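You operate a simulated robot arm through the tools that you are given. There is no shell and no other tool. Be economical: measure what you need, move in short steps, check, and stop when the job is done.

You run a simulated robot arm. Do the job below in one go: nothing can be reset, and whatever is moved stays where it is left.

## Task
Take the brown carton from the top of the tyre bench and leave it on the rear shelf of the green rickshaw. Take the green carton on the rear shelf of the green rickshaw and put it away on the low shelf of the tyre bench. Push the middle shallow drawer shut. Fetch the white reflector from the top of the workbench and set it on the top of the tyre bench. Set the right shutter to ORDER. Any order will do. Set down upright: carton, green carton.

Only the result counts: the job must be done as asked and must still hold three seconds after the hand-in. Knocking over, shifting, dropping, spilling or breaking anything else fails it.

## Robot
A 7-joint arm with a vacuum gripper on a trunk, on a base that drives. Base frame: it is fixed to the floor where the robot stands at the start and does not move with it; the origin is under the middle of the robot, x ahead of it, y to its left, z up. Lengths are in cm, angles in degrees, forces in N, time in s.
With the tool pointing down near the work surface it reaches from about 10 to 62 cm from the robot's upright axis, wherever it stands. Its first joint turns from -69.0 to 172.0 degrees. Places, roughly: carton [50, 0, 100]; green carton [-200, 175, 100]; low shelf of the tyre bench [60, 20, 20]; middle shallow drawer [-140, 450, 70]; rear shelf of the green rickshaw (22x68 cm) [-190, 206, 98]; reflector [100, -325, 75]; right shutter [-280, -460, 80]; top of the tyre bench [60, 70, 80]. Payload 1.06 kg.
Tool frame: the origin (TCP) lies in the middle of the cups' lips, and z points out of the cups. The gripper has 1 cup of 2.4 cm across, covering 2.4 by 2.4 cm (tool x, y); the bellows give 0.8 cm. With the vacuum on, a cup seals on a smooth face that it is pressed against (1 to 4 N); it does not hold porous or soft things. The pull reaches 23 N.
Orientation is that of the tool frame in the base frame, as [roll, pitch, yaw] about the fixed x, y, z axes, in that order (R = Rz(yaw) Ry(pitch) Rx(roll)). With the cups facing straight down, the tool's x points along the base's -x, its y along +y and its z along -z.

## Interface
- The arm moves only by the tool servo_tool. Its arguments are lists of equal length, an entry for each row: "translation": the shift along the base's x, y, z in cm, a list of three; "rotation": the turn, a rotation vector about the base's x, y, z in rad, a list of three; "vac": the vacuum: 1 switches it on, 0 off. In form: {"translation": [[tx, ty, tz], ...], "rotation": [[ax, ay, az], ...], "vac": [vac, ...]}. A call has 1 to 10 rows; each row shifts and turns the commanded pose from where the row before left it. Each row takes 0.2 s and may step no farther than 5 cm and 8.6 degrees from the row before; otherwise, or with a gripper value out of range, the whole call is refused. A pose out of reach is approached as far as the arm can. The call stops where the force on the tool passes 40 N (or 10 N more than at its start, if that is more) or the arm is blocked; 0.2 s more then pass. The pull builds up within a second once a cup has sealed. Time passes only in rows, and 0.2 s behind the last, so rows that do not move give it time. The reply holds the time, the measured pose of the TCP, the force on the tool along the base axes and the pull of the vacuum, in the units named above and with some noise, with the torque about the TCP (base axes, N m) and any sound that the robot's microphone picked up.
- Cameras (640 x 400 px; columns grow to the right, rows downward): "scene" is now at [16.46, -0.66, 124.71]; the picture's right is [-0.09, -1.00, 0.00], its down [-0.49, 0.05, -0.87] and it looks along [0.87, -0.08, -0.49] (base axes); focal length 214 px, centre (320, 200). "wrist" rides on the gripper at [7.8, 1.9, -9.6] in the tool frame; the picture's right is [-0.24, 0.97, 0.00], its down [-0.71, -0.17, -0.69] and it looks along [-0.67, -0.16, 0.73] (tool axes); focal length 243 px, centre (320, 200). There is no depth. A picture from a camera that has moved, and an enlarged one, comes with that camera's place and axes in the base frame and with its lens.
- grab_frame(camera): a new picture of that camera. No time passes.
- slide_trunk(by): slides the trunk up (or, below 0, down) by that many cm; the arm and the scene camera ride with it, the base frame stays. It gives what a move gives, with no picture.
- base_move(legs): drives the robot by 1 to 6 legs, each [ahead, left, turn to the left] in cm, cm and degrees, along the robot's own axes; the way and the turn of a leg run together, so that a leg with both is an arc; at most 150 cm and 180 degrees a leg. The arm and the cameras ride along, it lands a little off, and it stops where it bumps. It gives what a move gives.
- head_to(pan, tilt): turns the head with the scene camera to pan (to the left, within 80 degrees either way) and tilt (down, from -29 to 69), counted from straight ahead of the robot. It gives what a move gives.
- enlarge(camera, box): a new picture of the part [left, top, right, bottom] of that camera's present view, enlarged. No time passes.
- close_job(): hands the job in; it is judged then, once.

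Work in short steps. Places have to be worked out from the pictures, the camera data and where the tool is seen: move nearer, look again, correct. Check each grasp and each placing, and mend what went wrong. You have 165 turns and 112 pictures in all, those below and enlarged ones among them. Switch the vacuum off and draw the arm clear of the work before you hand the job in, unless the task says otherwise; then end with one line.

The tools are called after "Emit:" as name(argument=value, ...) on one line, values as JSON. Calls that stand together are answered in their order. servo_tool: Moves the arm, as the interface text tells. Its arguments: {"type":"object","properties":{"translation":{"type":"array","items":{"type":"array","items":{"type":"number"}}},"rotation":{"type":"array","items":{"type":"array","items":{"type":"number"}}},"vac":{"type":"array","items":{"type":"number"}}},"required":["translation","rotation","vac"]} The other tools are called the same way: slide_trunk (by) slides the trunk up or down; base_move (legs) drives the base; head_to (pan, tilt) turns the head that bears the scene camera; grab_frame (camera) takes a picture; enlarge (camera, box) takes an enlarged picture of a part of a camera's view; close_job () hands the job in.

At the start:

```text
clock: 0.0
tool_pos: [32.7, 8.52, 113.07]
ee_rot: [-179.9, 0.0, -180.0]
force: [0.0, -0.4, 0.5]
moment: [-0.03, -0.02, 0.02]
pull: 0.1
trunk travel left (down, up): [-40.0, 9.2]
robot x, y, heading: [0.15, 0.33, -0.2]
head pan, tilt: [-5.4, 29.6]
```

scene: 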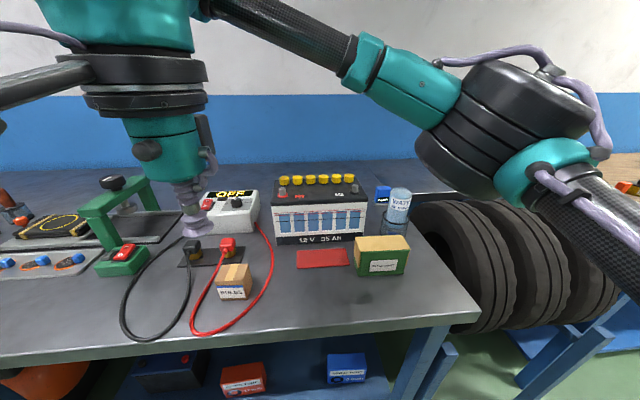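
wrist: 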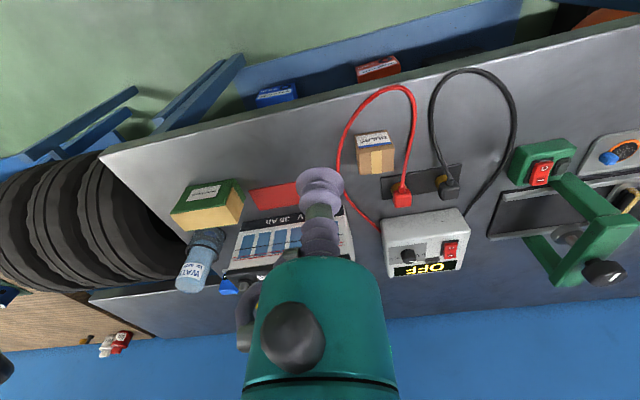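

The brown carton's top triangulates to about (48, 14, 91). I'll move above it at z≈101 and look again.

Emit:
servo_tool(translation=[[4, 1.5, -3], [4, 1.5, -3], [4, 1.2, -3], [3, 1.2, -3]], rotation=[[0, 0, 0], [0, 0, 0], [0, 0, 0], [0, 0, 0]], vac=[0, 0, 0, 0])

Emit:
grab_frame(camera="wrist")

Emit:
grab_frame(camera="scene")

```text
refused: row 1 steps farther than a row can; nothing moved
```

```text
109 pictures are left
camera wrist: at [24.81, 10.24, 122.53], right [0.24, 0.97, 0.0], down [0.71, -0.17, 0.69], along [0.67, -0.16, -0.73], focal length 243 px, centre (320, 200)
```

wrist: 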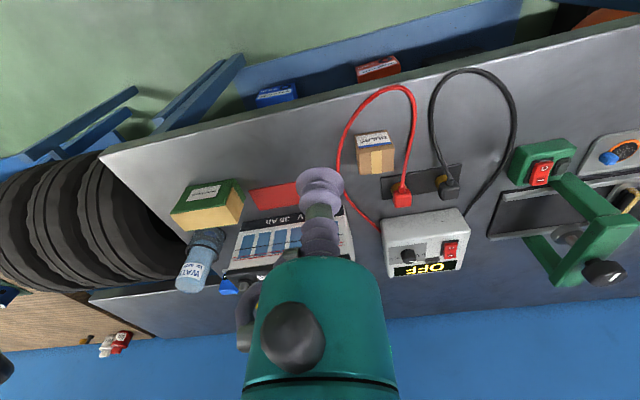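

```text
108 pictures are left
camera scene: at [16.46, -0.66, 124.71], right [-0.09, -1.0, 0.0], down [-0.49, 0.05, -0.87], along [0.87, -0.08, -0.49], focal length 214 px, centre (320, 200)
```

scene: 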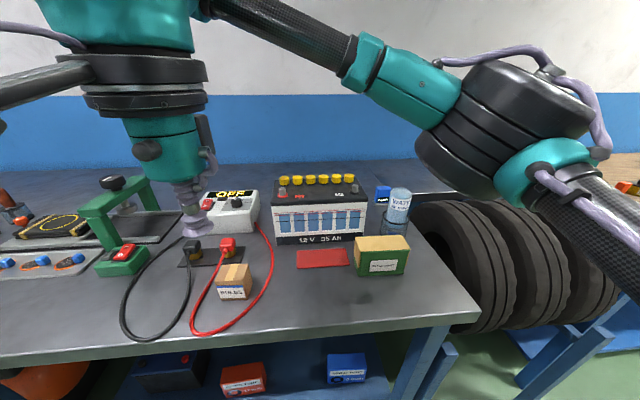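

The step was slightly over the 5 cm limit, so I'll use smaller rows.

Emit:
servo_tool(translation=[[3, 1.1, -2.5], [3, 1.1, -2.5], [3, 1.1, -2.5], [3, 1.1, -2.5], [3, 1, -2.0]], rotation=[[0, 0, 0], [0, 0, 0], [0, 0, 0], [0, 0, 0], [0, 0, 0]], vac=[0, 0, 0, 0, 0])

Emit:
grab_frame(camera="wrist")

Emit:
grab_frame(camera="scene")

```text
clock: 1.2
tool_pos: [47.79, 13.88, 101.07]
ee_rot: [-180.0, 0.0, 180.0]
force: [-0.6, 0.5, -0.9]
moment: [-0.05, 0.01, -0.02]
pull: 0.0
trunk travel left (down, up): [-40.0, 9.2]
robot x, y, heading: [0.05, -0.12, -0.3]
head pan, tilt: [-5.4, 29.6]
```

```text
107 pictures are left
camera wrist: at [39.91, 15.63, 110.54], right [0.23, 0.97, 0.0], down [0.71, -0.17, 0.69], along [0.67, -0.16, -0.73], focal length 243 px, centre (320, 200)
```

wrist: 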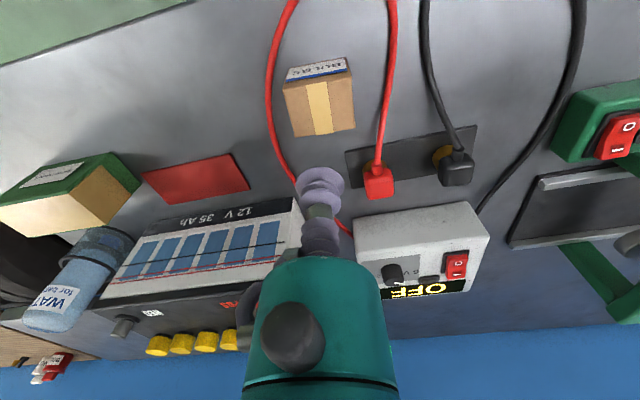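

```text
106 pictures are left
camera scene: at [16.47, -0.63, 124.71], right [-0.09, -1.0, 0.0], down [-0.49, 0.05, -0.87], along [0.87, -0.08, -0.49], focal length 214 px, centre (320, 200)
```

scene: 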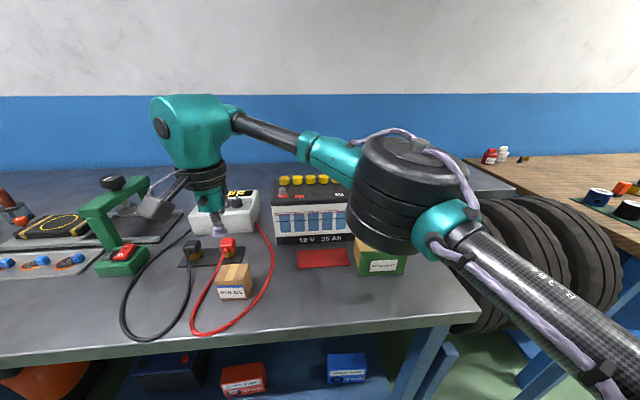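

The carton's top centre is at about (47.5, 13.8, 91.3), right under the tool. I'll descend with the vacuum on.

Emit:
servo_tool(translation=[[-0.2, 0, -4], [0, 0, -3.5], [0, 0, -1.2], [0, 0, -0.6], [0, 0, -0.5], [0, 0, -0.3]], rotation=[[0, 0, 0], [0, 0, 0], [0, 0, 0], [0, 0, 0], [0, 0, 0], [0, 0, 0]], vac=[1, 1, 1, 1, 1, 1])

```text
clock: 2.6
tool_pos: [47.45, 13.83, 91.0]
ee_rot: [179.9, 0.1, 180.0]
force: [-0.3, -0.3, 4.4]
moment: [-0.01, 0.04, 0.0]
pull: 23.3
trunk travel left (down, up): [-40.0, 9.2]
robot x, y, heading: [-0.2, -0.28, 0.1]
head pan, tilt: [-5.4, 29.6]
```

Sealed with full pull. I'll lift.

Emit:
servo_tool(translation=[[0, 0, 2], [0, 0, 4], [0, 0, 4], [0, 0, 4], [-4, 0, 2], [-4.5, 0, 0], [-4.5, 0, 0], [-4, 0, 0]], rotation=[[0, 0, 0], [0, 0, 0], [0, 0, 0], [0, 0, 0], [0, 0, 0], [0, 0, 0], [0, 0, 0], [0, 0, 0]], vac=[1, 1, 1, 1, 1, 1, 1, 1])

Emit:
head_to(pan=75, tilt=20)

Emit:
grab_frame(camera="wrist")

Emit:
grab_frame(camera="scene")

```text
clock: 4.4
tool_pos: [30.47, 13.91, 106.77]
ee_rot: [180.0, 0.0, 179.9]
force: [0.2, -0.7, 0.0]
moment: [0.03, 0.03, 0.01]
pull: 22.7
trunk travel left (down, up): [-40.0, 9.2]
robot x, y, heading: [0.08, 0.19, -0.0]
head pan, tilt: [-5.4, 29.6]
```

```text
clock: 5.9
tool_pos: [30.54, 14.03, 106.83]
ee_rot: [-179.9, -0.1, -180.0]
force: [-0.1, 1.0, -0.3]
moment: [0.02, -0.01, 0.0]
pull: 22.9
trunk travel left (down, up): [-40.0, 9.2]
robot x, y, heading: [0.37, 0.24, 0.0]
head pan, tilt: [75.0, 20.0]
```

```text
105 pictures are left
camera wrist: at [22.74, 15.73, 116.22], right [0.24, 0.97, 0.0], down [0.71, -0.17, 0.69], along [0.67, -0.16, -0.73], focal length 243 px, centre (320, 200)
```

wrist: 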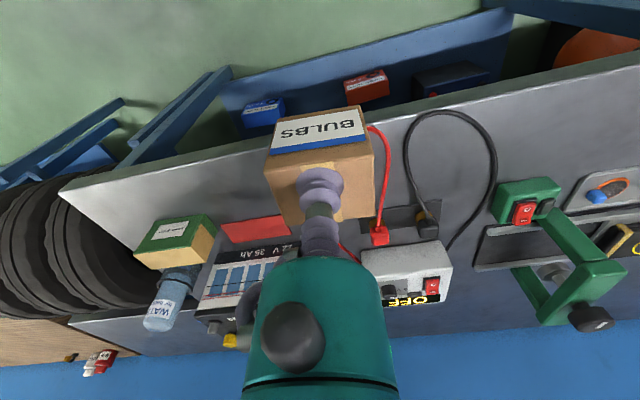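

```text
104 pictures are left
camera scene: at [9.86, 9.18, 126.26], right [0.97, -0.26, 0.0], down [-0.09, -0.33, -0.94], along [0.24, 0.91, -0.34], focal length 214 px, centre (320, 200)
```

scene: 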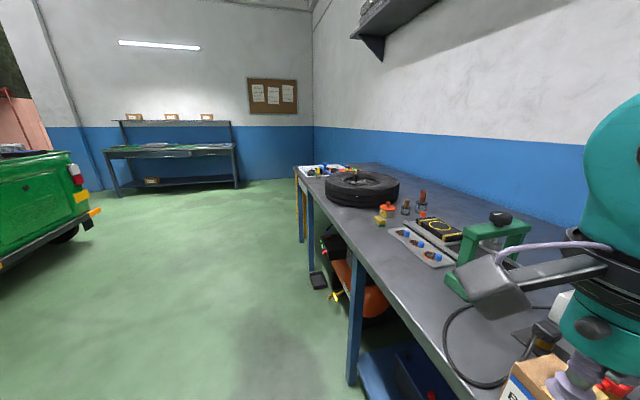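

The carton is held. I'll back off from the bench and turn left to see the rickshaw.

Emit:
base_move(legs=[[-40, 0, 0], [0, 0, 120]])

Emit:
head_to(pan=0, tilt=15)

Emit:
grab_frame(camera="scene")

```text
clock: 13.5
tool_pos: [-67.68, 19.45, 106.68]
ee_rot: [180.0, 0.0, -59.5]
force: [0.7, 0.0, -0.7]
moment: [-0.02, 0.01, 0.01]
pull: 23.5
trunk travel left (down, up): [-40.0, 9.2]
robot x, y, heading: [-40.28, -0.03, 120.6]
head pan, tilt: [75.0, 20.0]
```

```text
clock: 14.9
tool_pos: [-67.68, 19.52, 106.8]
ee_rot: [179.9, 0.0, -59.5]
force: [0.3, 0.4, -0.3]
moment: [0.01, 0.03, 0.02]
pull: 22.2
trunk travel left (down, up): [-40.0, 9.2]
robot x, y, heading: [-40.51, -0.08, 120.3]
head pan, tilt: [0.0, 15.0]
```

```text
103 pictures are left
camera scene: at [-48.68, 14.85, 127.07], right [0.86, 0.51, 0.0], down [0.13, -0.22, -0.97], along [-0.49, 0.83, -0.26], focal length 214 px, centre (320, 200)
```

scene: 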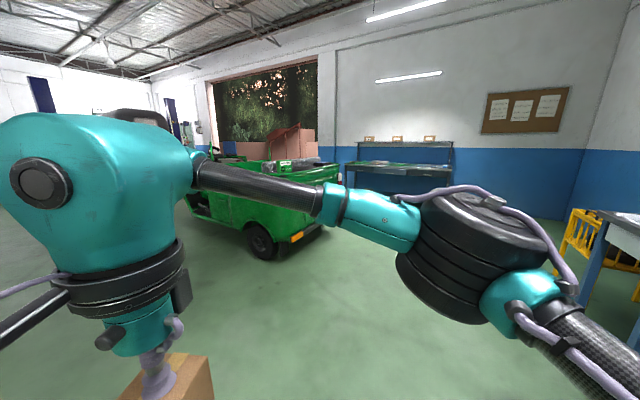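

The rickshaw lies ahead-left with its rear to the right. I'll drive closer, to about (-120, 80).

Emit:
base_move(legs=[[110, 30, 0]])

Emit:
head_to(pan=15, tilt=25)

Emit:
grab_frame(camera="scene")

Emit:
grab_frame(camera="wrist")

```text
clock: 20.8
tool_pos: [-148.47, 101.64, 106.73]
ee_rot: [-179.9, 0.0, -61.2]
force: [-1.0, 0.3, -1.1]
moment: [0.03, 0.01, -0.01]
pull: 23.2
trunk travel left (down, up): [-40.0, 9.2]
robot x, y, heading: [-121.37, 81.52, 119.1]
head pan, tilt: [0.0, 15.0]
```

```text
clock: 21.6
tool_pos: [-148.54, 101.63, 106.66]
ee_rot: [-180.0, -0.1, -61.0]
force: [0.4, -0.2, -1.1]
moment: [-0.02, 0.0, 0.01]
pull: 23.0
trunk travel left (down, up): [-40.0, 9.2]
robot x, y, heading: [-121.68, 81.64, 119.0]
head pan, tilt: [15.0, 25.0]
```

```text
102 pictures are left
camera scene: at [-131.51, 94.95, 125.45], right [0.72, 0.69, 0.0], down [0.29, -0.3, -0.91], along [-0.63, 0.65, -0.42], focal length 214 px, centre (320, 200)
```

scene: 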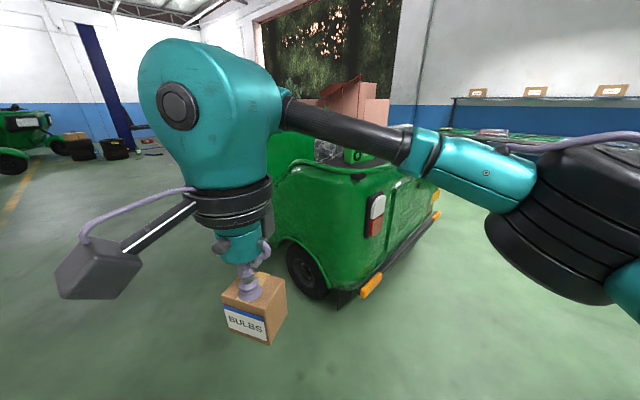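

```text
101 pictures are left
camera wrist: at [-146.45, 93.76, 116.21], right [-0.96, -0.26, 0.0], down [-0.19, 0.7, 0.69], along [-0.18, 0.66, -0.73], focal length 243 px, centre (320, 200)
```

wrist: 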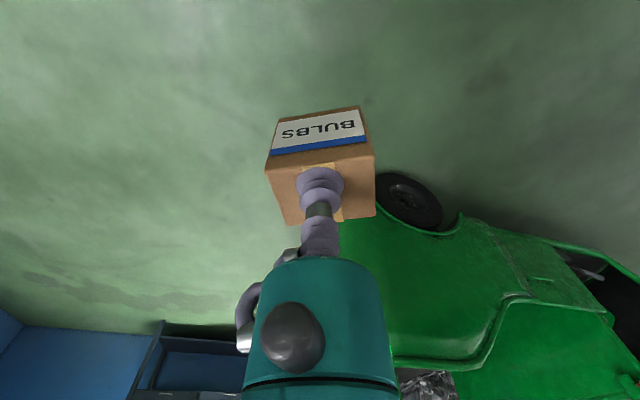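

The rear face runs roughly along y, near x≈-165. I'll raise the trunk, face -x and strafe to stand behind the rickshaw.

Emit:
slide_trunk(by=9)

Emit:
base_move(legs=[[0, 0, 61], [-10, -125, 0]])

Emit:
head_to(pan=-10, tilt=30)

Emit:
grab_frame(camera="scene")

Emit:
grab_frame(camera="wrist")

```text
clock: 22.8
tool_pos: [-148.59, 101.61, 115.65]
ee_rot: [-179.9, -0.1, -61.1]
force: [0.0, -0.6, -0.7]
moment: [-0.01, -0.01, -0.02]
pull: 22.9
trunk travel left (down, up): [-49.0, 0.2]
robot x, y, heading: [-121.67, 81.8, 118.7]
head pan, tilt: [15.0, 25.0]
```

```text
clock: 36.5
tool_pos: [-143.66, 189.88, 115.82]
ee_rot: [180.0, -0.1, 1.1]
force: [0.7, -0.1, -0.3]
moment: [0.01, -0.02, -0.02]
pull: 23.0
trunk travel left (down, up): [-49.0, 0.2]
robot x, y, heading: [-113.8, 204.33, -179.1]
head pan, tilt: [15.0, 25.0]
```

```text
clock: 37.4
tool_pos: [-143.64, 189.91, 115.91]
ee_rot: [180.0, -0.1, 1.1]
force: [1.7, -0.1, -0.4]
moment: [0.01, -0.04, 0.0]
pull: 23.3
trunk travel left (down, up): [-49.0, 0.2]
robot x, y, heading: [-113.25, 204.23, -179.1]
head pan, tilt: [-10.0, 30.0]
```

```text
100 pictures are left
camera scene: at [-122.53, 205.97, 134.73], right [0.15, 0.99, 0.0], down [0.49, -0.08, -0.87], along [-0.86, 0.13, -0.5], focal length 214 px, centre (320, 200)
```

scene: 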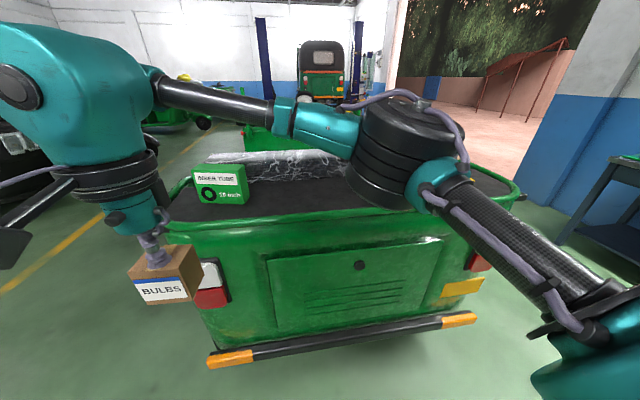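

```text
99 pictures are left
camera wrist: at [-135.78, 188.03, 125.22], right [-0.22, -0.98, 0.0], down [-0.71, 0.16, 0.69], along [-0.67, 0.15, -0.73], focal length 243 px, centre (320, 200)
```

wrist: 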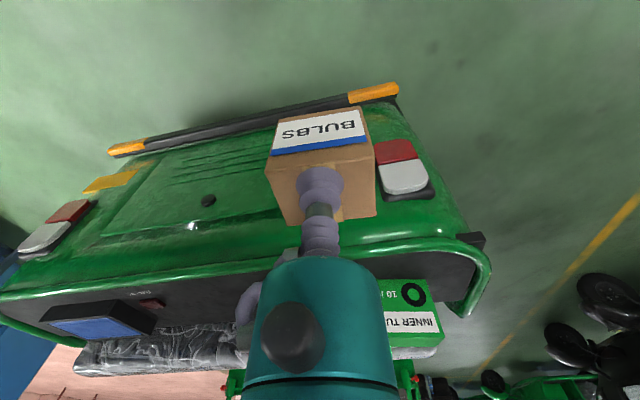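

The green "INNER TUBE" carton's front is at about (-187, 184), and the shelf beside it at y≈205 is free. I'll drive 16 cm closer and bring the brown carton over that spot.

Emit:
base_move(legs=[[16, 0, -0.9]])

Emit:
servo_tool(translation=[[-4, 2.5, 0], [-4, 2.5, 0], [-4, 2.5, 0], [-4, 2.5, 0], [-4, 2.5, 0], [-4, 2.0, 0]], rotation=[[0, 0, 0], [0, 0, 0], [0, 0, 0], [0, 0, 0], [0, 0, 0], [0, 0, 0]], vac=[1, 1, 1, 1, 1, 1])

Emit:
grab_frame(camera="scene")

Emit:
grab_frame(camera="wrist")

```text
clock: 38.9
tool_pos: [-160.26, 190.24, 115.71]
ee_rot: [180.0, 0.0, 0.0]
force: [-0.1, 0.2, -0.5]
moment: [-0.02, -0.01, 0.01]
pull: 22.8
trunk travel left (down, up): [-49.0, 0.2]
robot x, y, heading: [-129.59, 204.27, -179.9]
head pan, tilt: [-10.0, 30.0]
```

```text
clock: 40.3
tool_pos: [-183.39, 204.56, 115.73]
ee_rot: [180.0, 0.0, 0.2]
force: [-0.4, 0.6, -1.3]
moment: [-0.02, -0.01, 0.0]
pull: 23.0
out of reach, approached as far as the arm can: row 6
trunk travel left (down, up): [-49.0, 0.2]
robot x, y, heading: [-129.53, 204.24, -179.9]
head pan, tilt: [-10.0, 30.0]
```

```text
98 pictures are left
camera scene: at [-138.75, 205.98, 134.73], right [0.17, 0.98, 0.0], down [0.49, -0.09, -0.87], along [-0.85, 0.15, -0.5], focal length 214 px, centre (320, 200)
```

scene: 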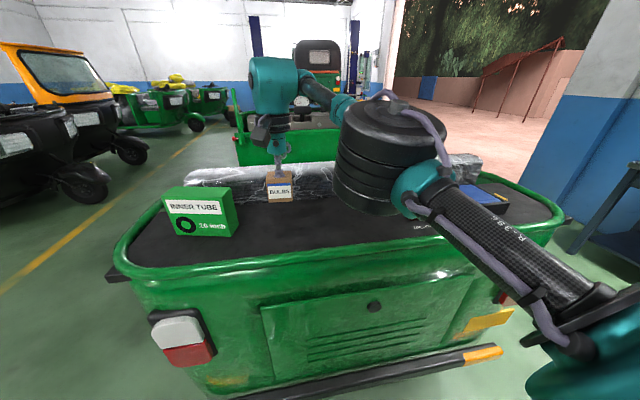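

```text
97 pictures are left
camera wrist: at [-175.56, 202.57, 125.16], right [-0.23, -0.97, 0.0], down [-0.71, 0.17, 0.69], along [-0.67, 0.16, -0.73], focal length 243 px, centre (320, 200)
```

wrist: 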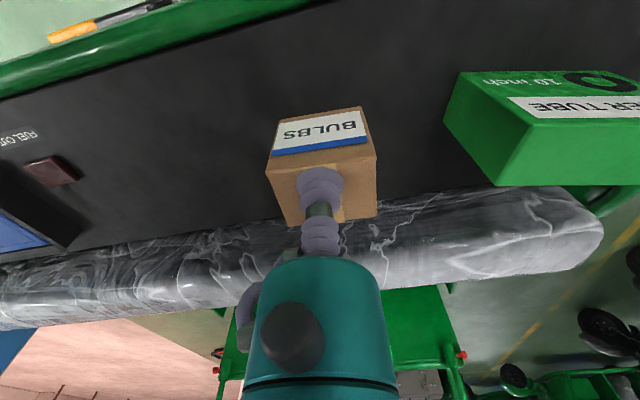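

The carton is over the free shelf area but a little near the rim. I'll drive 4 cm further in, then lower most of the way.

Emit:
base_move(legs=[[4, 0, 0]])

Emit:
servo_tool(translation=[[1, 0, -3], [0, 0, -3], [0, 0, -2]], rotation=[[0, 0, 0], [0, 0, 0], [0, 0, 0]], vac=[1, 1, 1])

Emit:
grab_frame(camera="scene")

```text
clock: 41.1
tool_pos: [-187.51, 204.68, 115.71]
ee_rot: [179.9, 0.1, -0.1]
force: [-0.6, 0.4, -0.5]
moment: [-0.01, -0.05, -0.02]
pull: 23.7
trunk travel left (down, up): [-49.0, 0.2]
robot x, y, heading: [-133.58, 204.19, 180.3]
head pan, tilt: [-10.0, 30.0]
```

```text
clock: 41.9
tool_pos: [-186.42, 204.54, 107.71]
ee_rot: [179.9, 0.1, -0.1]
force: [0.3, -0.3, -0.1]
moment: [0.02, -0.04, -0.01]
pull: 22.6
trunk travel left (down, up): [-49.0, 0.2]
robot x, y, heading: [-133.4, 204.45, 180.1]
head pan, tilt: [-10.0, 30.0]
```

```text
96 pictures are left
camera scene: at [-142.83, 206.01, 134.73], right [0.17, 0.98, 0.0], down [0.49, -0.09, -0.87], along [-0.85, 0.15, -0.5], focal length 214 px, centre (320, 200)
```

scene: 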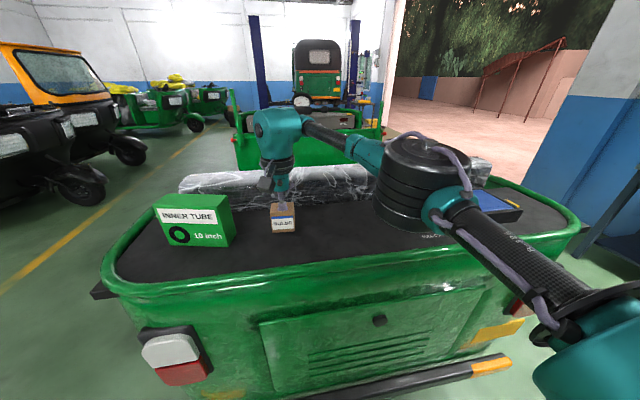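

Now I'll lower in small increments until contact shows.

Emit:
servo_tool(translation=[[0, 0, -0.8], [0, 0, -0.8], [0, 0, -0.5]], rotation=[[0, 0, 0], [0, 0, 0], [0, 0, 0]], vac=[1, 1, 1])

Emit:
servo_tool(translation=[[0, 0, -0.5], [0, 0, -0.5]], rotation=[[0, 0, 0], [0, 0, 0]], vac=[1, 1])

```text
clock: 42.7
tool_pos: [-186.44, 204.64, 105.63]
ee_rot: [180.0, 0.0, 0.0]
force: [0.7, -0.4, -0.9]
moment: [0.0, -0.03, -0.01]
pull: 23.1
trunk travel left (down, up): [-49.0, 0.2]
robot x, y, heading: [-133.87, 204.2, 180.2]
head pan, tilt: [-10.0, 30.0]
```

```text
clock: 43.3
tool_pos: [-186.6, 204.57, 104.6]
ee_rot: [179.9, 0.1, 0.0]
force: [-0.3, -0.6, -0.8]
moment: [0.03, -0.01, 0.01]
pull: 23.1
trunk travel left (down, up): [-49.0, 0.2]
robot x, y, heading: [-133.41, 204.31, 179.9]
head pan, tilt: [-10.0, 30.0]
```

No contact yet, so I'll continue.

Emit:
servo_tool(translation=[[0, 0, -0.5], [0, 0, -0.5]], rotation=[[0, 0, 0], [0, 0, 0]], vac=[1, 1])

Emit:
grab_frame(camera="wrist")

```text
clock: 43.9
tool_pos: [-186.41, 204.57, 103.94]
ee_rot: [179.9, 0.3, 0.0]
force: [-2.9, 0.2, 14.8]
moment: [-0.01, -0.02, -0.02]
pull: 23.2
trunk travel left (down, up): [-49.0, 0.2]
robot x, y, heading: [-133.72, 204.31, 180.1]
head pan, tilt: [-10.0, 30.0]
```

```text
95 pictures are left
camera wrist: at [-178.55, 202.59, 113.42], right [-0.24, -0.97, 0.0], down [-0.7, 0.17, 0.69], along [-0.67, 0.16, -0.72], focal length 243 px, centre (320, 200)
```

wrist: 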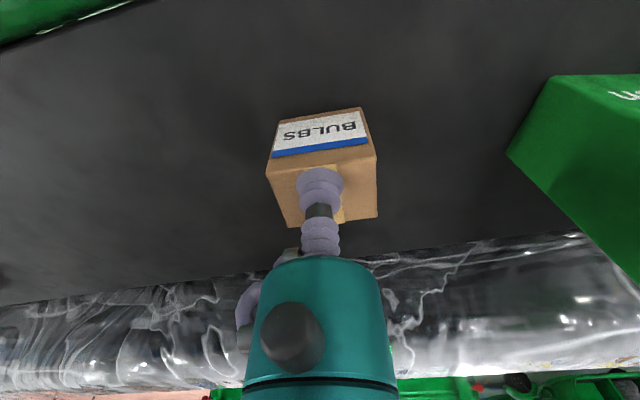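

In contact with the shelf and well clear of everything. I'll release and lift.

Emit:
servo_tool(translation=[[0, 0, 0.4], [0, 0, 0], [0, 0, 0], [0, 0, 0], [0, 0, 0.5], [0, 0, 1], [0, 0, 3], [0, 0, 4], [0, 0, 4]], rotation=[[0, 0, 0], [0, 0, 0], [0, 0, 0], [0, 0, 0], [0, 0, 0], [0, 0, 0], [0, 0, 0], [0, 0, 0], [0, 0, 0]], vac=[0, 0, 0, 0, 0, 0, 0, 0, 0])

Emit:
grab_frame(camera="scene")

Emit:
grab_frame(camera="wrist")

```text
clock: 45.9
tool_pos: [-186.33, 204.6, 116.58]
ee_rot: [-180.0, 0.0, 0.0]
force: [-0.2, 0.8, 0.6]
moment: [-0.03, 0.01, -0.01]
pull: 0.0
trunk travel left (down, up): [-49.0, 0.2]
robot x, y, heading: [-133.27, 204.23, 180.1]
head pan, tilt: [-10.0, 30.0]
```

```text
94 pictures are left
camera scene: at [-142.76, 205.96, 134.74], right [0.17, 0.98, 0.0], down [0.49, -0.09, -0.87], along [-0.85, 0.15, -0.5], focal length 214 px, centre (320, 200)
```

scene: 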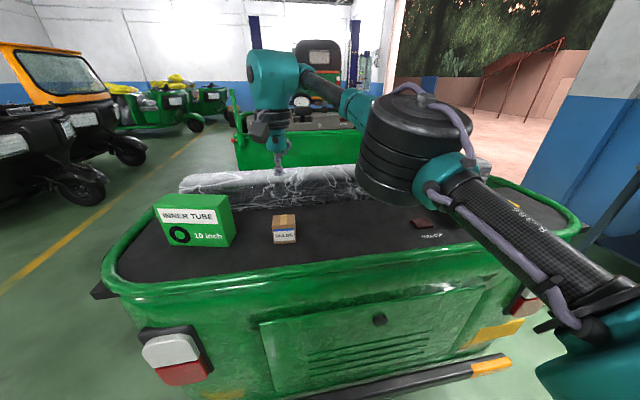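

```text
93 pictures are left
camera wrist: at [-178.55, 202.57, 126.1], right [-0.23, -0.97, 0.0], down [-0.71, 0.17, 0.69], along [-0.67, 0.16, -0.73], focal length 243 px, centre (320, 200)
```

wrist: 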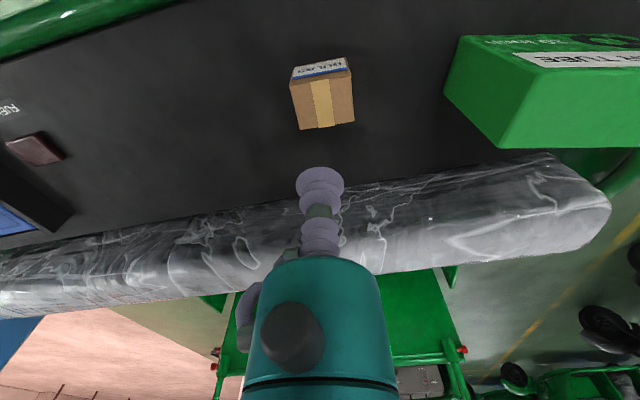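

The brown carton is upright on the shelf. The green carton's top centre is estimated at (-189, 185, 110), so I'll shift the base left and slightly forward and then align.

Emit:
base_move(legs=[[4, 17, 0]])

Emit:
grab_frame(camera="wrist")

Emit:
grab_frame(camera="scene")

```text
clock: 48.1
tool_pos: [-190.35, 187.32, 116.48]
ee_rot: [-180.0, 0.0, 0.3]
force: [-0.6, -0.5, 0.5]
moment: [0.03, 0.02, 0.01]
pull: 0.0
trunk travel left (down, up): [-49.0, 0.2]
robot x, y, heading: [-137.79, 187.56, -179.7]
head pan, tilt: [-10.0, 30.0]
```

```text
92 pictures are left
camera wrist: at [-182.59, 185.39, 126.01], right [-0.23, -0.97, 0.0], down [-0.71, 0.17, 0.69], along [-0.67, 0.16, -0.73], focal length 243 px, centre (320, 200)
```

wrist: 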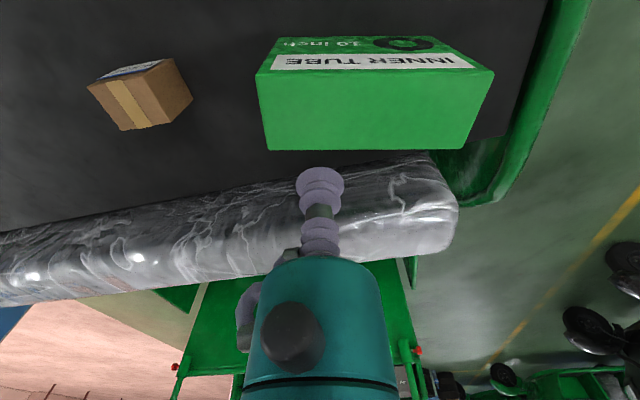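

```text
91 pictures are left
camera scene: at [-146.8, 188.92, 134.73], right [0.17, 0.99, 0.0], down [0.49, -0.08, -0.87], along [-0.85, 0.15, -0.5], focal length 214 px, centre (320, 200)
```

scene: 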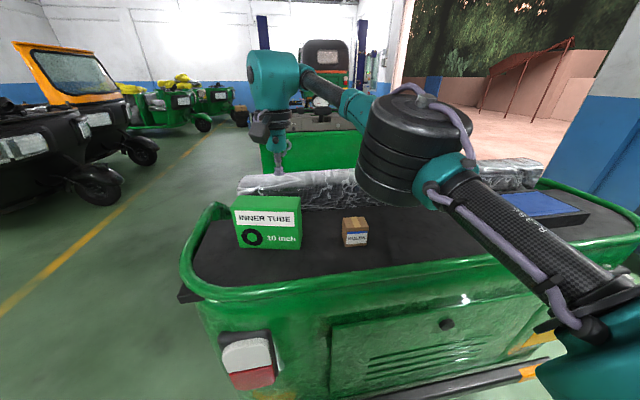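

The green carton's top centre refines to (-189.9, 183.9, 110). I'll align and descend with the vacuum on.

Emit:
servo_tool(translation=[[0.4, -3.4, -1], [0, 0, -3.5], [0, 0, -1], [0, 0, -0.5], [0, 0, -0.4], [0, 0, -0.3]], rotation=[[0, 0, 0], [0, 0, 0], [0, 0, 0], [0, 0, 0], [0, 0, 0], [0, 0, 0]], vac=[1, 1, 1, 1, 1, 1])

```text
clock: 49.5
tool_pos: [-189.82, 184.03, 110.12]
ee_rot: [-180.0, 0.2, 0.1]
force: [0.6, 1.9, 11.5]
moment: [0.03, -0.02, 0.05]
pull: 22.8
trunk travel left (down, up): [-49.0, 0.2]
robot x, y, heading: [-137.56, 187.48, -179.5]
head pan, tilt: [-10.0, 30.0]
```

Sealed. I'll lift and retract toward the robot.

Emit:
servo_tool(translation=[[0, 0, 1.5], [0, 0, 3], [0, 0, 3], [0.5, 0, 3], [3, 0, 1], [4, 0, 0], [4, 0, 0], [4, 0, 0], [4, 0, 0]], rotation=[[0, 0, 0], [0, 0, 0], [0, 0, 0], [0, 0, 0], [0, 0, 0], [0, 0, 0], [0, 0, 0], [0, 0, 0], [0, 0, 0]], vac=[1, 1, 1, 1, 1, 1, 1, 1, 1])

Emit:
grab_frame(camera="scene")

```text
clock: 51.5
tool_pos: [-170.35, 183.98, 120.05]
ee_rot: [-179.9, 0.1, 0.2]
force: [0.2, 0.1, -4.8]
moment: [-0.02, 0.0, 0.0]
pull: 23.1
out of reach, approached as far as the arm can: row 4
trunk travel left (down, up): [-49.0, 0.2]
robot x, y, heading: [-137.62, 186.63, -179.8]
head pan, tilt: [-10.0, 30.0]
```

```text
90 pictures are left
camera scene: at [-146.76, 188.95, 134.73], right [0.17, 0.99, 0.0], down [0.49, -0.08, -0.87], along [-0.85, 0.15, -0.5], focal length 214 px, centre (320, 200)
```

scene: 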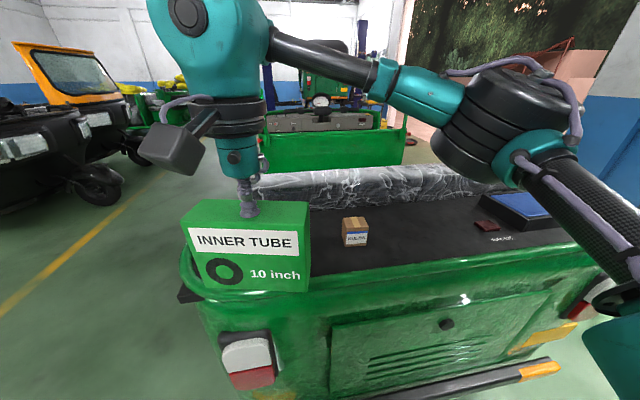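

The green carton is held. I'll back away, turn around and drive to a spot facing the tyre bench, then look at its low shelf.

Emit:
base_move(legs=[[-40, 0, 0], [0, 0, 180], [10, -120, 0], [10, -55, 0]])

Emit:
head_to(pan=0, tilt=25)

Emit:
slide_trunk(by=-30)

Emit:
grab_frame(camera="scene")

```text
clock: 76.5
tool_pos: [-53.06, 13.08, 120.14]
ee_rot: [180.0, 0.0, 177.5]
force: [-0.5, -0.2, -5.1]
moment: [-0.02, 0.01, 0.01]
pull: 23.5
trunk travel left (down, up): [-49.0, 0.2]
robot x, y, heading: [-85.84, 11.53, -2.6]
head pan, tilt: [-10.0, 30.0]
```

```text
clock: 77.2
tool_pos: [-53.02, 13.07, 120.12]
ee_rot: [180.0, 0.1, 177.3]
force: [0.4, -0.2, -2.8]
moment: [0.01, 0.01, -0.01]
pull: 23.1
trunk travel left (down, up): [-49.0, 0.2]
robot x, y, heading: [-86.39, 11.53, -2.5]
head pan, tilt: [0.0, 25.0]
```

```text
clock: 80.2
tool_pos: [-53.12, 13.14, 90.11]
ee_rot: [179.9, 0.0, 177.5]
force: [0.1, 0.6, -4.1]
moment: [-0.01, 0.0, 0.0]
pull: 22.2
trunk travel left (down, up): [-19.0, 30.2]
robot x, y, heading: [-86.02, 11.12, -2.6]
head pan, tilt: [0.0, 25.0]
```

```text
89 pictures are left
camera scene: at [-63.83, 10.66, 104.03], right [-0.05, -1.0, 0.0], down [-0.42, 0.02, -0.91], along [0.91, -0.04, -0.42], focal length 214 px, centre (320, 200)
```

scene: 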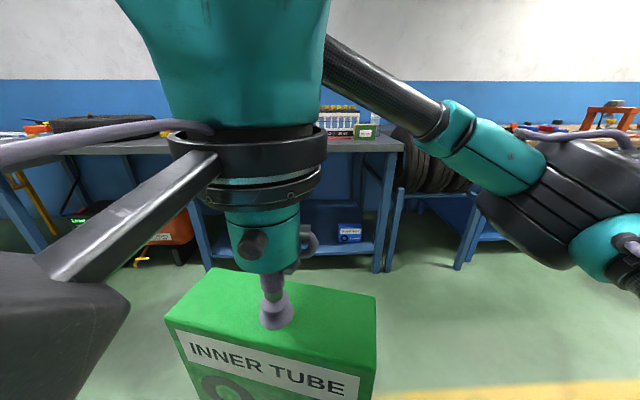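

The low shelf is at about z≈24 with its front edge at x≈39, flush with the bench top, so I need to go in under the top. There's a gap between the blue (y≈-14) and red (y≈24) cartons. I'll lower the trunk fully and take the arm down out here.

Emit:
slide_trunk(by=-19)

Emit:
servo_tool(translation=[[2, 0, -4], [2, 0, -4], [2, 0, -4], [1, 0, -4], [1, 0, -4], [1, 0, -4], [1, 0, -4], [1, 0, -3]], rotation=[[0, 0, 0], [0, 0, 0], [0, 0, 0], [0, 0, 0], [0, 0, 0], [0, 0, 0], [0, 0, 0], [0, 0, 0]], vac=[1, 1, 1, 1, 1, 1, 1, 1])

Emit:
grab_frame(camera="scene")

Emit:
grab_frame(camera="wrist")

```text
clock: 81.2
tool_pos: [-52.3, 12.93, 81.88]
ee_rot: [-179.5, -0.3, 176.3]
force: [8.6, -2.6, -11.8]
moment: [0.15, 0.23, 0.04]
pull: 22.4
trunk travel left (down, up): [-11.4, 37.8]
robot x, y, heading: [-85.99, 11.68, -2.5]
head pan, tilt: [0.0, 25.0]
stopped: the force on the tool passed its limit at 58 N (the readings are from after the stop); the commanded pose is now the measured one
```

```text
clock: 83.0
tool_pos: [-41.34, 13.01, 50.79]
ee_rot: [-179.7, -0.3, 176.4]
force: [-0.1, 0.6, -3.7]
moment: [-0.01, 0.02, 0.01]
pull: 22.9
trunk travel left (down, up): [-11.4, 37.8]
robot x, y, heading: [-86.08, 11.57, -2.6]
head pan, tilt: [0.0, 25.0]
```

```text
88 pictures are left
camera scene: at [-61.04, 10.53, 95.35], right [-0.05, -1.0, 0.0], down [-0.42, 0.02, -0.91], along [0.91, -0.04, -0.42], focal length 214 px, centre (320, 200)
```

scene: 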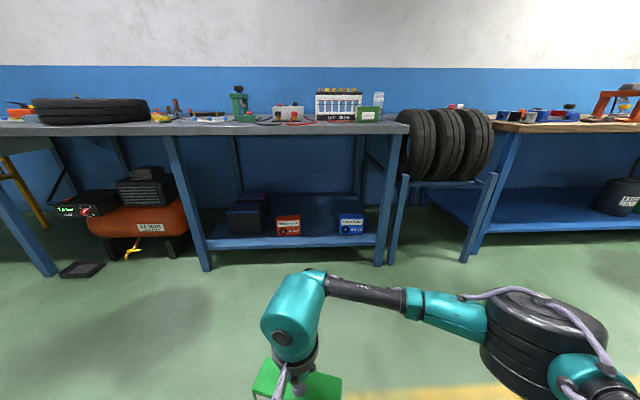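

```text
87 pictures are left
camera wrist: at [-49.01, 15.34, 60.33], right [0.3, 0.96, -0.01], down [0.7, -0.21, 0.68], along [0.65, -0.21, -0.73], focal length 243 px, centre (320, 200)
```

wrist: 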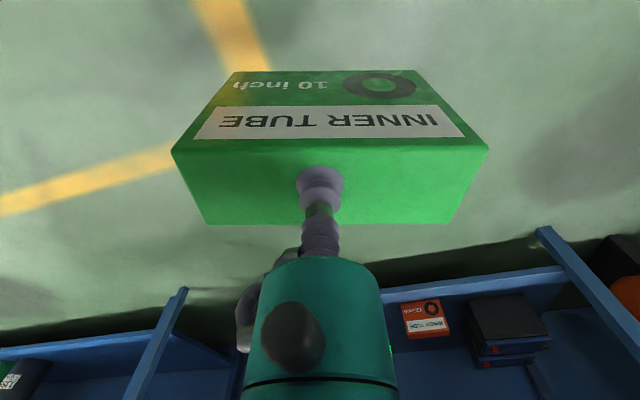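

The view is clear now. The shelf is z≈21 and the gap between the red and blue cartons runs y≈-6..17. I'll turn the carton 90° so its narrow side fits the gap, out here in the open.

Emit:
servo_tool(translation=[[0, 0, 0], [0, 0, 0], [0, 0, 0], [0, 0, 0], [0, 0, 0], [0, 0, 0], [0, 0, 0], [0, 0, 0], [0, 0, 0], [0, 0, 0]], rotation=[[0, 0, -0.149], [0, 0, -0.149], [0, 0, -0.149], [0, 0, -0.149], [0, 0, -0.149], [0, 0, -0.149], [0, 0, -0.149], [0, 0, -0.149], [0, 0, -0.149], [0, 0, -0.149]], vac=[1, 1, 1, 1, 1, 1, 1, 1, 1, 1])

Emit:
base_move(legs=[[35, -6, 2.6]])

Emit:
grab_frame(camera="scene")

```text
clock: 85.2
tool_pos: [-41.45, 13.05, 50.97]
ee_rot: [-179.6, -0.3, 90.9]
force: [0.2, 0.0, -4.2]
moment: [0.03, 0.02, 0.03]
pull: 23.0
trunk travel left (down, up): [-11.4, 37.8]
robot x, y, heading: [-86.21, 11.78, -2.5]
head pan, tilt: [0.0, 25.0]
```

```text
clock: 87.5
tool_pos: [-6.12, 8.18, 51.07]
ee_rot: [-179.7, -0.3, 93.6]
force: [-0.2, -0.6, -3.9]
moment: [0.01, -0.01, 0.0]
pull: 22.7
trunk travel left (down, up): [-11.4, 37.8]
robot x, y, heading: [-50.24, 4.76, -0.2]
head pan, tilt: [0.0, 25.0]
```

```text
86 pictures are left
camera scene: at [-25.62, 4.88, 95.36], right [0.0, -1.0, 0.0], down [-0.42, 0.0, -0.91], along [0.91, 0.0, -0.42], focal length 214 px, centre (320, 200)
```

scene: 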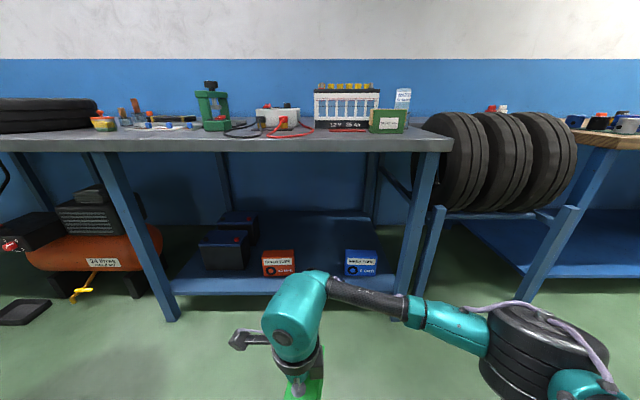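

Triangulating from the two views puts the shelf surface at z≈16.5 with its front edge x≈45, and the cartons' gap y≈-7.6..17.7 at x≈55. I'll lower the arm further here in the open.

Emit:
servo_tool(translation=[[1, 0, -4], [1, 0, -4], [1, 0, -4], [1, 0, -3], [1, 0, -2]], rotation=[[0, 0, -0.03], [0, 0, -0.03], [0, 0, 0], [0, 0, 0], [0, 0, 0]], vac=[1, 1, 1, 1, 1])

Emit:
grab_frame(camera="scene")

Emit:
grab_frame(camera="wrist")

```text
clock: 88.7
tool_pos: [-1.07, 8.28, 33.82]
ee_rot: [-179.7, -0.3, 90.3]
force: [-0.6, -0.4, -4.3]
moment: [0.06, 0.02, 0.0]
pull: 22.7
trunk travel left (down, up): [-11.4, 37.8]
robot x, y, heading: [-50.42, 4.79, 0.2]
head pan, tilt: [0.0, 25.0]
```

```text
85 pictures are left
camera scene: at [-25.62, 4.88, 95.35], right [0.0, -1.0, 0.0], down [-0.42, 0.0, -0.91], along [0.91, 0.0, -0.42], focal length 214 px, centre (320, 200)
```

scene: 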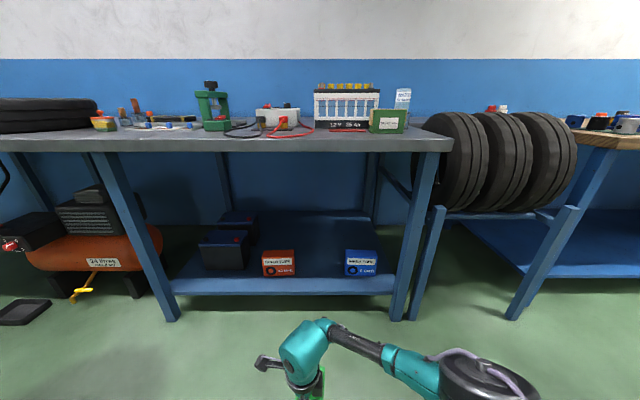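

```text
84 pictures are left
camera wrist: at [0.86, 15.94, 43.41], right [0.97, -0.23, -0.01], down [-0.17, -0.71, 0.68], along [-0.16, -0.66, -0.73], focal length 243 px, centre (320, 200)
```

wrist: 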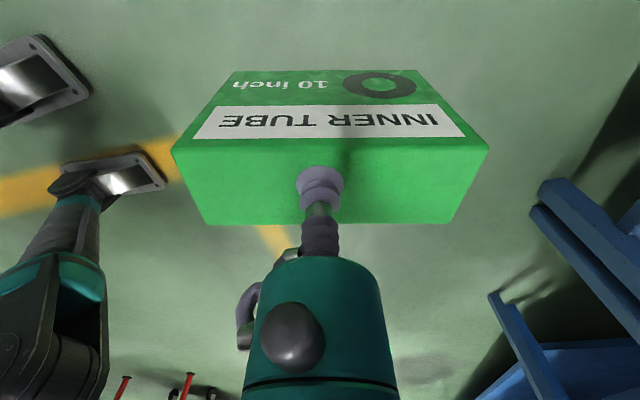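

The arm reaches down fine. I'll drive in so the carton approaches the shelf opening.

Emit:
base_move(legs=[[30, -3, 0], [13, 0, 0]])

Emit:
grab_frame(camera="wrist")

Emit:
head_to(pan=0, tilt=55)

Emit:
grab_frame(camera="scene")

```text
clock: 91.7
tool_pos: [41.49, 5.13, 33.86]
ee_rot: [-179.7, -0.3, 90.1]
force: [0.3, -0.5, -4.3]
moment: [0.02, 0.04, 0.01]
pull: 23.6
trunk travel left (down, up): [-11.4, 37.8]
robot x, y, heading: [-8.24, 1.78, 0.2]
head pan, tilt: [0.0, 25.0]
```

```text
83 pictures are left
camera wrist: at [43.29, 12.85, 43.45], right [0.97, -0.23, -0.01], down [-0.17, -0.71, 0.68], along [-0.16, -0.66, -0.73], focal length 243 px, centre (320, 200)
```

wrist: 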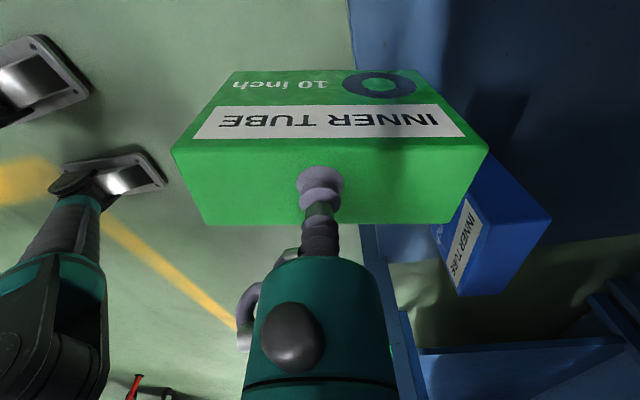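

```text
clock: 92.6
tool_pos: [41.32, 5.21, 34.05]
ee_rot: [-179.7, -0.4, 90.2]
force: [-0.7, -0.2, -4.7]
moment: [0.01, 0.0, -0.01]
pull: 22.6
trunk travel left (down, up): [-11.4, 37.8]
robot x, y, heading: [-8.3, 1.75, 0.0]
head pan, tilt: [0.0, 55.0]
```

```text
82 pictures are left
camera scene: at [14.81, 1.83, 90.96], right [0.0, -1.0, 0.0], down [-0.82, 0.0, -0.57], along [0.57, 0.0, -0.82], focal length 214 px, centre (320, 200)
```

scene: 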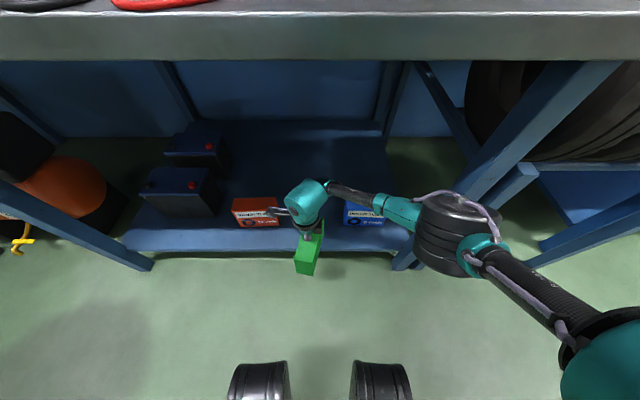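

The carton is at the shelf front, between the red and blue ones. I'll shift the base slightly left and forward to keep the elbow clear of the bench leg, then extend the arm in.

Emit:
base_move(legs=[[3, 5, 0]])

Emit:
servo_tool(translation=[[2.5, -1.5, 0], [2.5, -1.5, 0], [2.5, 0, 0], [2.5, 0, 0]], rotation=[[0, 0, 0], [0, 0, 0], [0, 0, 0], [0, 0, 0]], vac=[1, 1, 1, 1])

Emit:
grab_frame(camera="scene")

Emit:
grab_frame(camera="wrist")

```text
clock: 93.7
tool_pos: [44.36, 10.18, 33.93]
ee_rot: [-179.7, -0.4, 90.3]
force: [-0.4, 0.2, -3.3]
moment: [0.03, 0.0, -0.01]
pull: 23.1
trunk travel left (down, up): [-11.4, 37.8]
robot x, y, heading: [-5.19, 6.98, -0.2]
head pan, tilt: [0.0, 55.0]
```

```text
clock: 94.7
tool_pos: [53.17, 7.33, 33.87]
ee_rot: [-179.6, -0.4, 90.2]
force: [-0.3, -0.2, -4.0]
moment: [0.04, 0.02, -0.02]
pull: 23.2
out of reach, approached as far as the arm can: row 4
trunk travel left (down, up): [-11.4, 37.8]
robot x, y, heading: [-5.01, 6.53, -0.0]
head pan, tilt: [0.0, 55.0]
```

```text
81 pictures are left
camera scene: at [17.8, 6.84, 90.95], right [0.0, -1.0, 0.0], down [-0.82, 0.0, -0.57], along [0.57, 0.0, -0.82], focal length 214 px, centre (320, 200)
```

scene: 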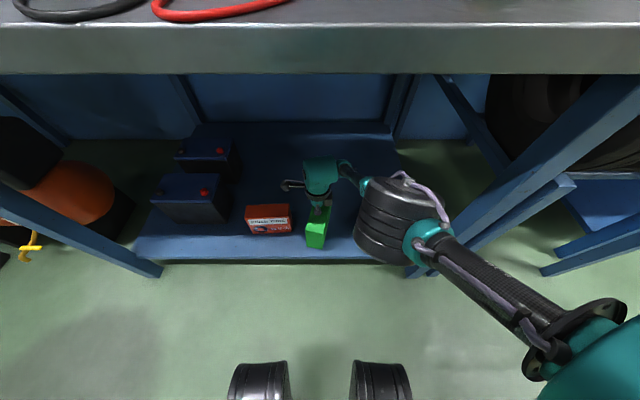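

```text
80 pictures are left
camera wrist: at [54.97, 15.02, 43.43], right [0.97, -0.23, -0.01], down [-0.16, -0.71, 0.68], along [-0.16, -0.66, -0.73], focal length 243 px, centre (320, 200)
```

wrist: 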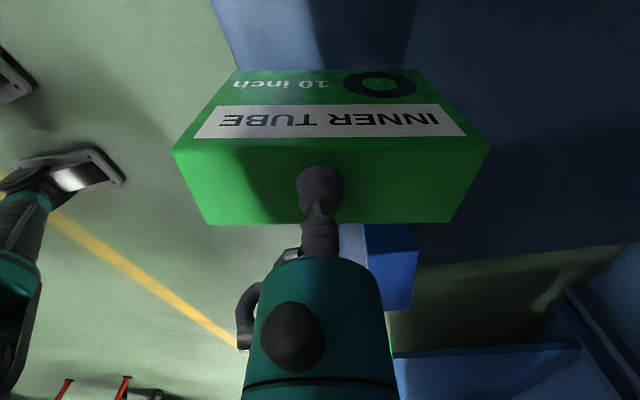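

The shelf front edge is at x≈45.1 and the carton's front end is right about there, so I need roughly 5 cm more depth. I'll nudge the base forward.

Emit:
base_move(legs=[[5, 0, 0]])

Emit:
servo_tool(translation=[[0, 0, -2], [0, 0, -1.5]], rotation=[[0, 0, 0], [0, 0, 0]], vac=[1, 1])

Emit:
grab_frame(camera="scene")

```text
clock: 95.6
tool_pos: [57.82, 7.39, 33.91]
ee_rot: [-179.8, -0.3, 90.2]
force: [-0.8, -0.6, -4.9]
moment: [0.01, 0.01, 0.01]
pull: 22.6
trunk travel left (down, up): [-11.4, 37.8]
robot x, y, heading: [-0.75, 6.65, -0.0]
head pan, tilt: [0.0, 55.0]
```

```text
clock: 96.2
tool_pos: [58.11, 7.3, 33.92]
ee_rot: [-179.7, -0.3, 90.2]
force: [0.4, -0.6, -4.3]
moment: [-0.02, 0.05, 0.01]
pull: 22.9
out of reach, approached as far as the arm can: row 1, 2
trunk travel left (down, up): [-11.4, 37.8]
robot x, y, heading: [-0.28, 6.63, 0.2]
head pan, tilt: [0.0, 55.0]
```

```text
79 pictures are left
camera scene: at [22.68, 6.88, 90.95], right [0.0, -1.0, 0.0], down [-0.82, 0.0, -0.57], along [0.57, 0.0, -0.82], focal length 214 px, centre (320, 200)
```

scene: 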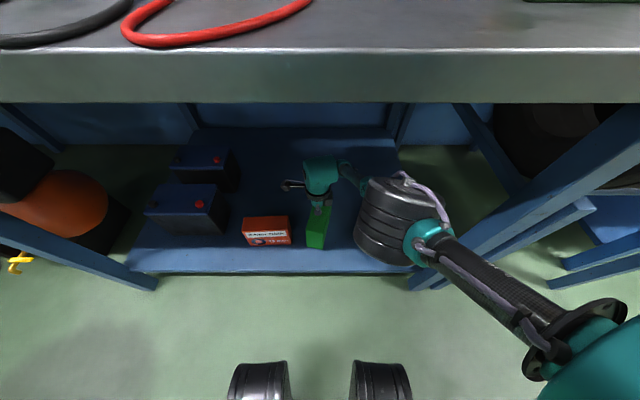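

The carton is fully over the shelf now. The arm is at its limit, so I'll lower with the trunk.

Emit:
slide_trunk(by=-4)

Emit:
grab_frame(camera="wrist")

```text
clock: 97.1
tool_pos: [57.77, 7.31, 30.05]
ee_rot: [-179.7, -0.3, 90.2]
force: [-0.9, -0.1, -4.3]
moment: [0.0, 0.0, 0.0]
pull: 22.7
trunk travel left (down, up): [-7.4, 41.8]
robot x, y, heading: [-0.23, 6.64, -0.0]
head pan, tilt: [0.0, 55.0]
```

```text
78 pictures are left
camera wrist: at [59.71, 14.95, 39.56], right [0.97, -0.23, -0.01], down [-0.17, -0.71, 0.68], along [-0.16, -0.66, -0.73], focal length 243 px, centre (320, 200)
```

wrist: 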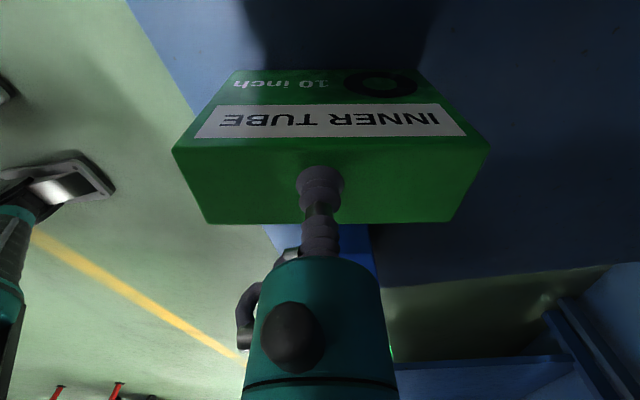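

Shelf not reached yet. I'll continue in small slides.

Emit:
slide_trunk(by=-1)

Emit:
slide_trunk(by=-0.6)

Emit:
slide_trunk(by=-0.5)

```text
clock: 97.7
tool_pos: [57.91, 7.36, 29.02]
ee_rot: [-179.7, -0.3, 90.1]
force: [0.1, 0.8, -4.6]
moment: [0.0, 0.0, -0.01]
pull: 23.1
trunk travel left (down, up): [-6.4, 42.8]
robot x, y, heading: [-0.32, 6.82, -0.1]
head pan, tilt: [0.0, 55.0]
```

```text
clock: 98.2
tool_pos: [57.81, 7.32, 28.58]
ee_rot: [-179.7, -0.3, 90.3]
force: [-1.5, 1.6, 6.8]
moment: [-0.08, -0.03, -0.12]
pull: 22.4
trunk travel left (down, up): [-5.8, 43.4]
robot x, y, heading: [-0.5, 6.59, 0.1]
head pan, tilt: [0.0, 55.0]
```

```text
clock: 98.7
tool_pos: [57.75, 7.45, 27.89]
ee_rot: [-180.0, -0.4, 90.3]
force: [-0.9, 4.3, 11.8]
moment: [-0.09, -0.09, -0.08]
pull: 22.6
trunk travel left (down, up): [-5.3, 43.9]
robot x, y, heading: [0.02, 6.34, 0.2]
head pan, tilt: [0.0, 55.0]
```

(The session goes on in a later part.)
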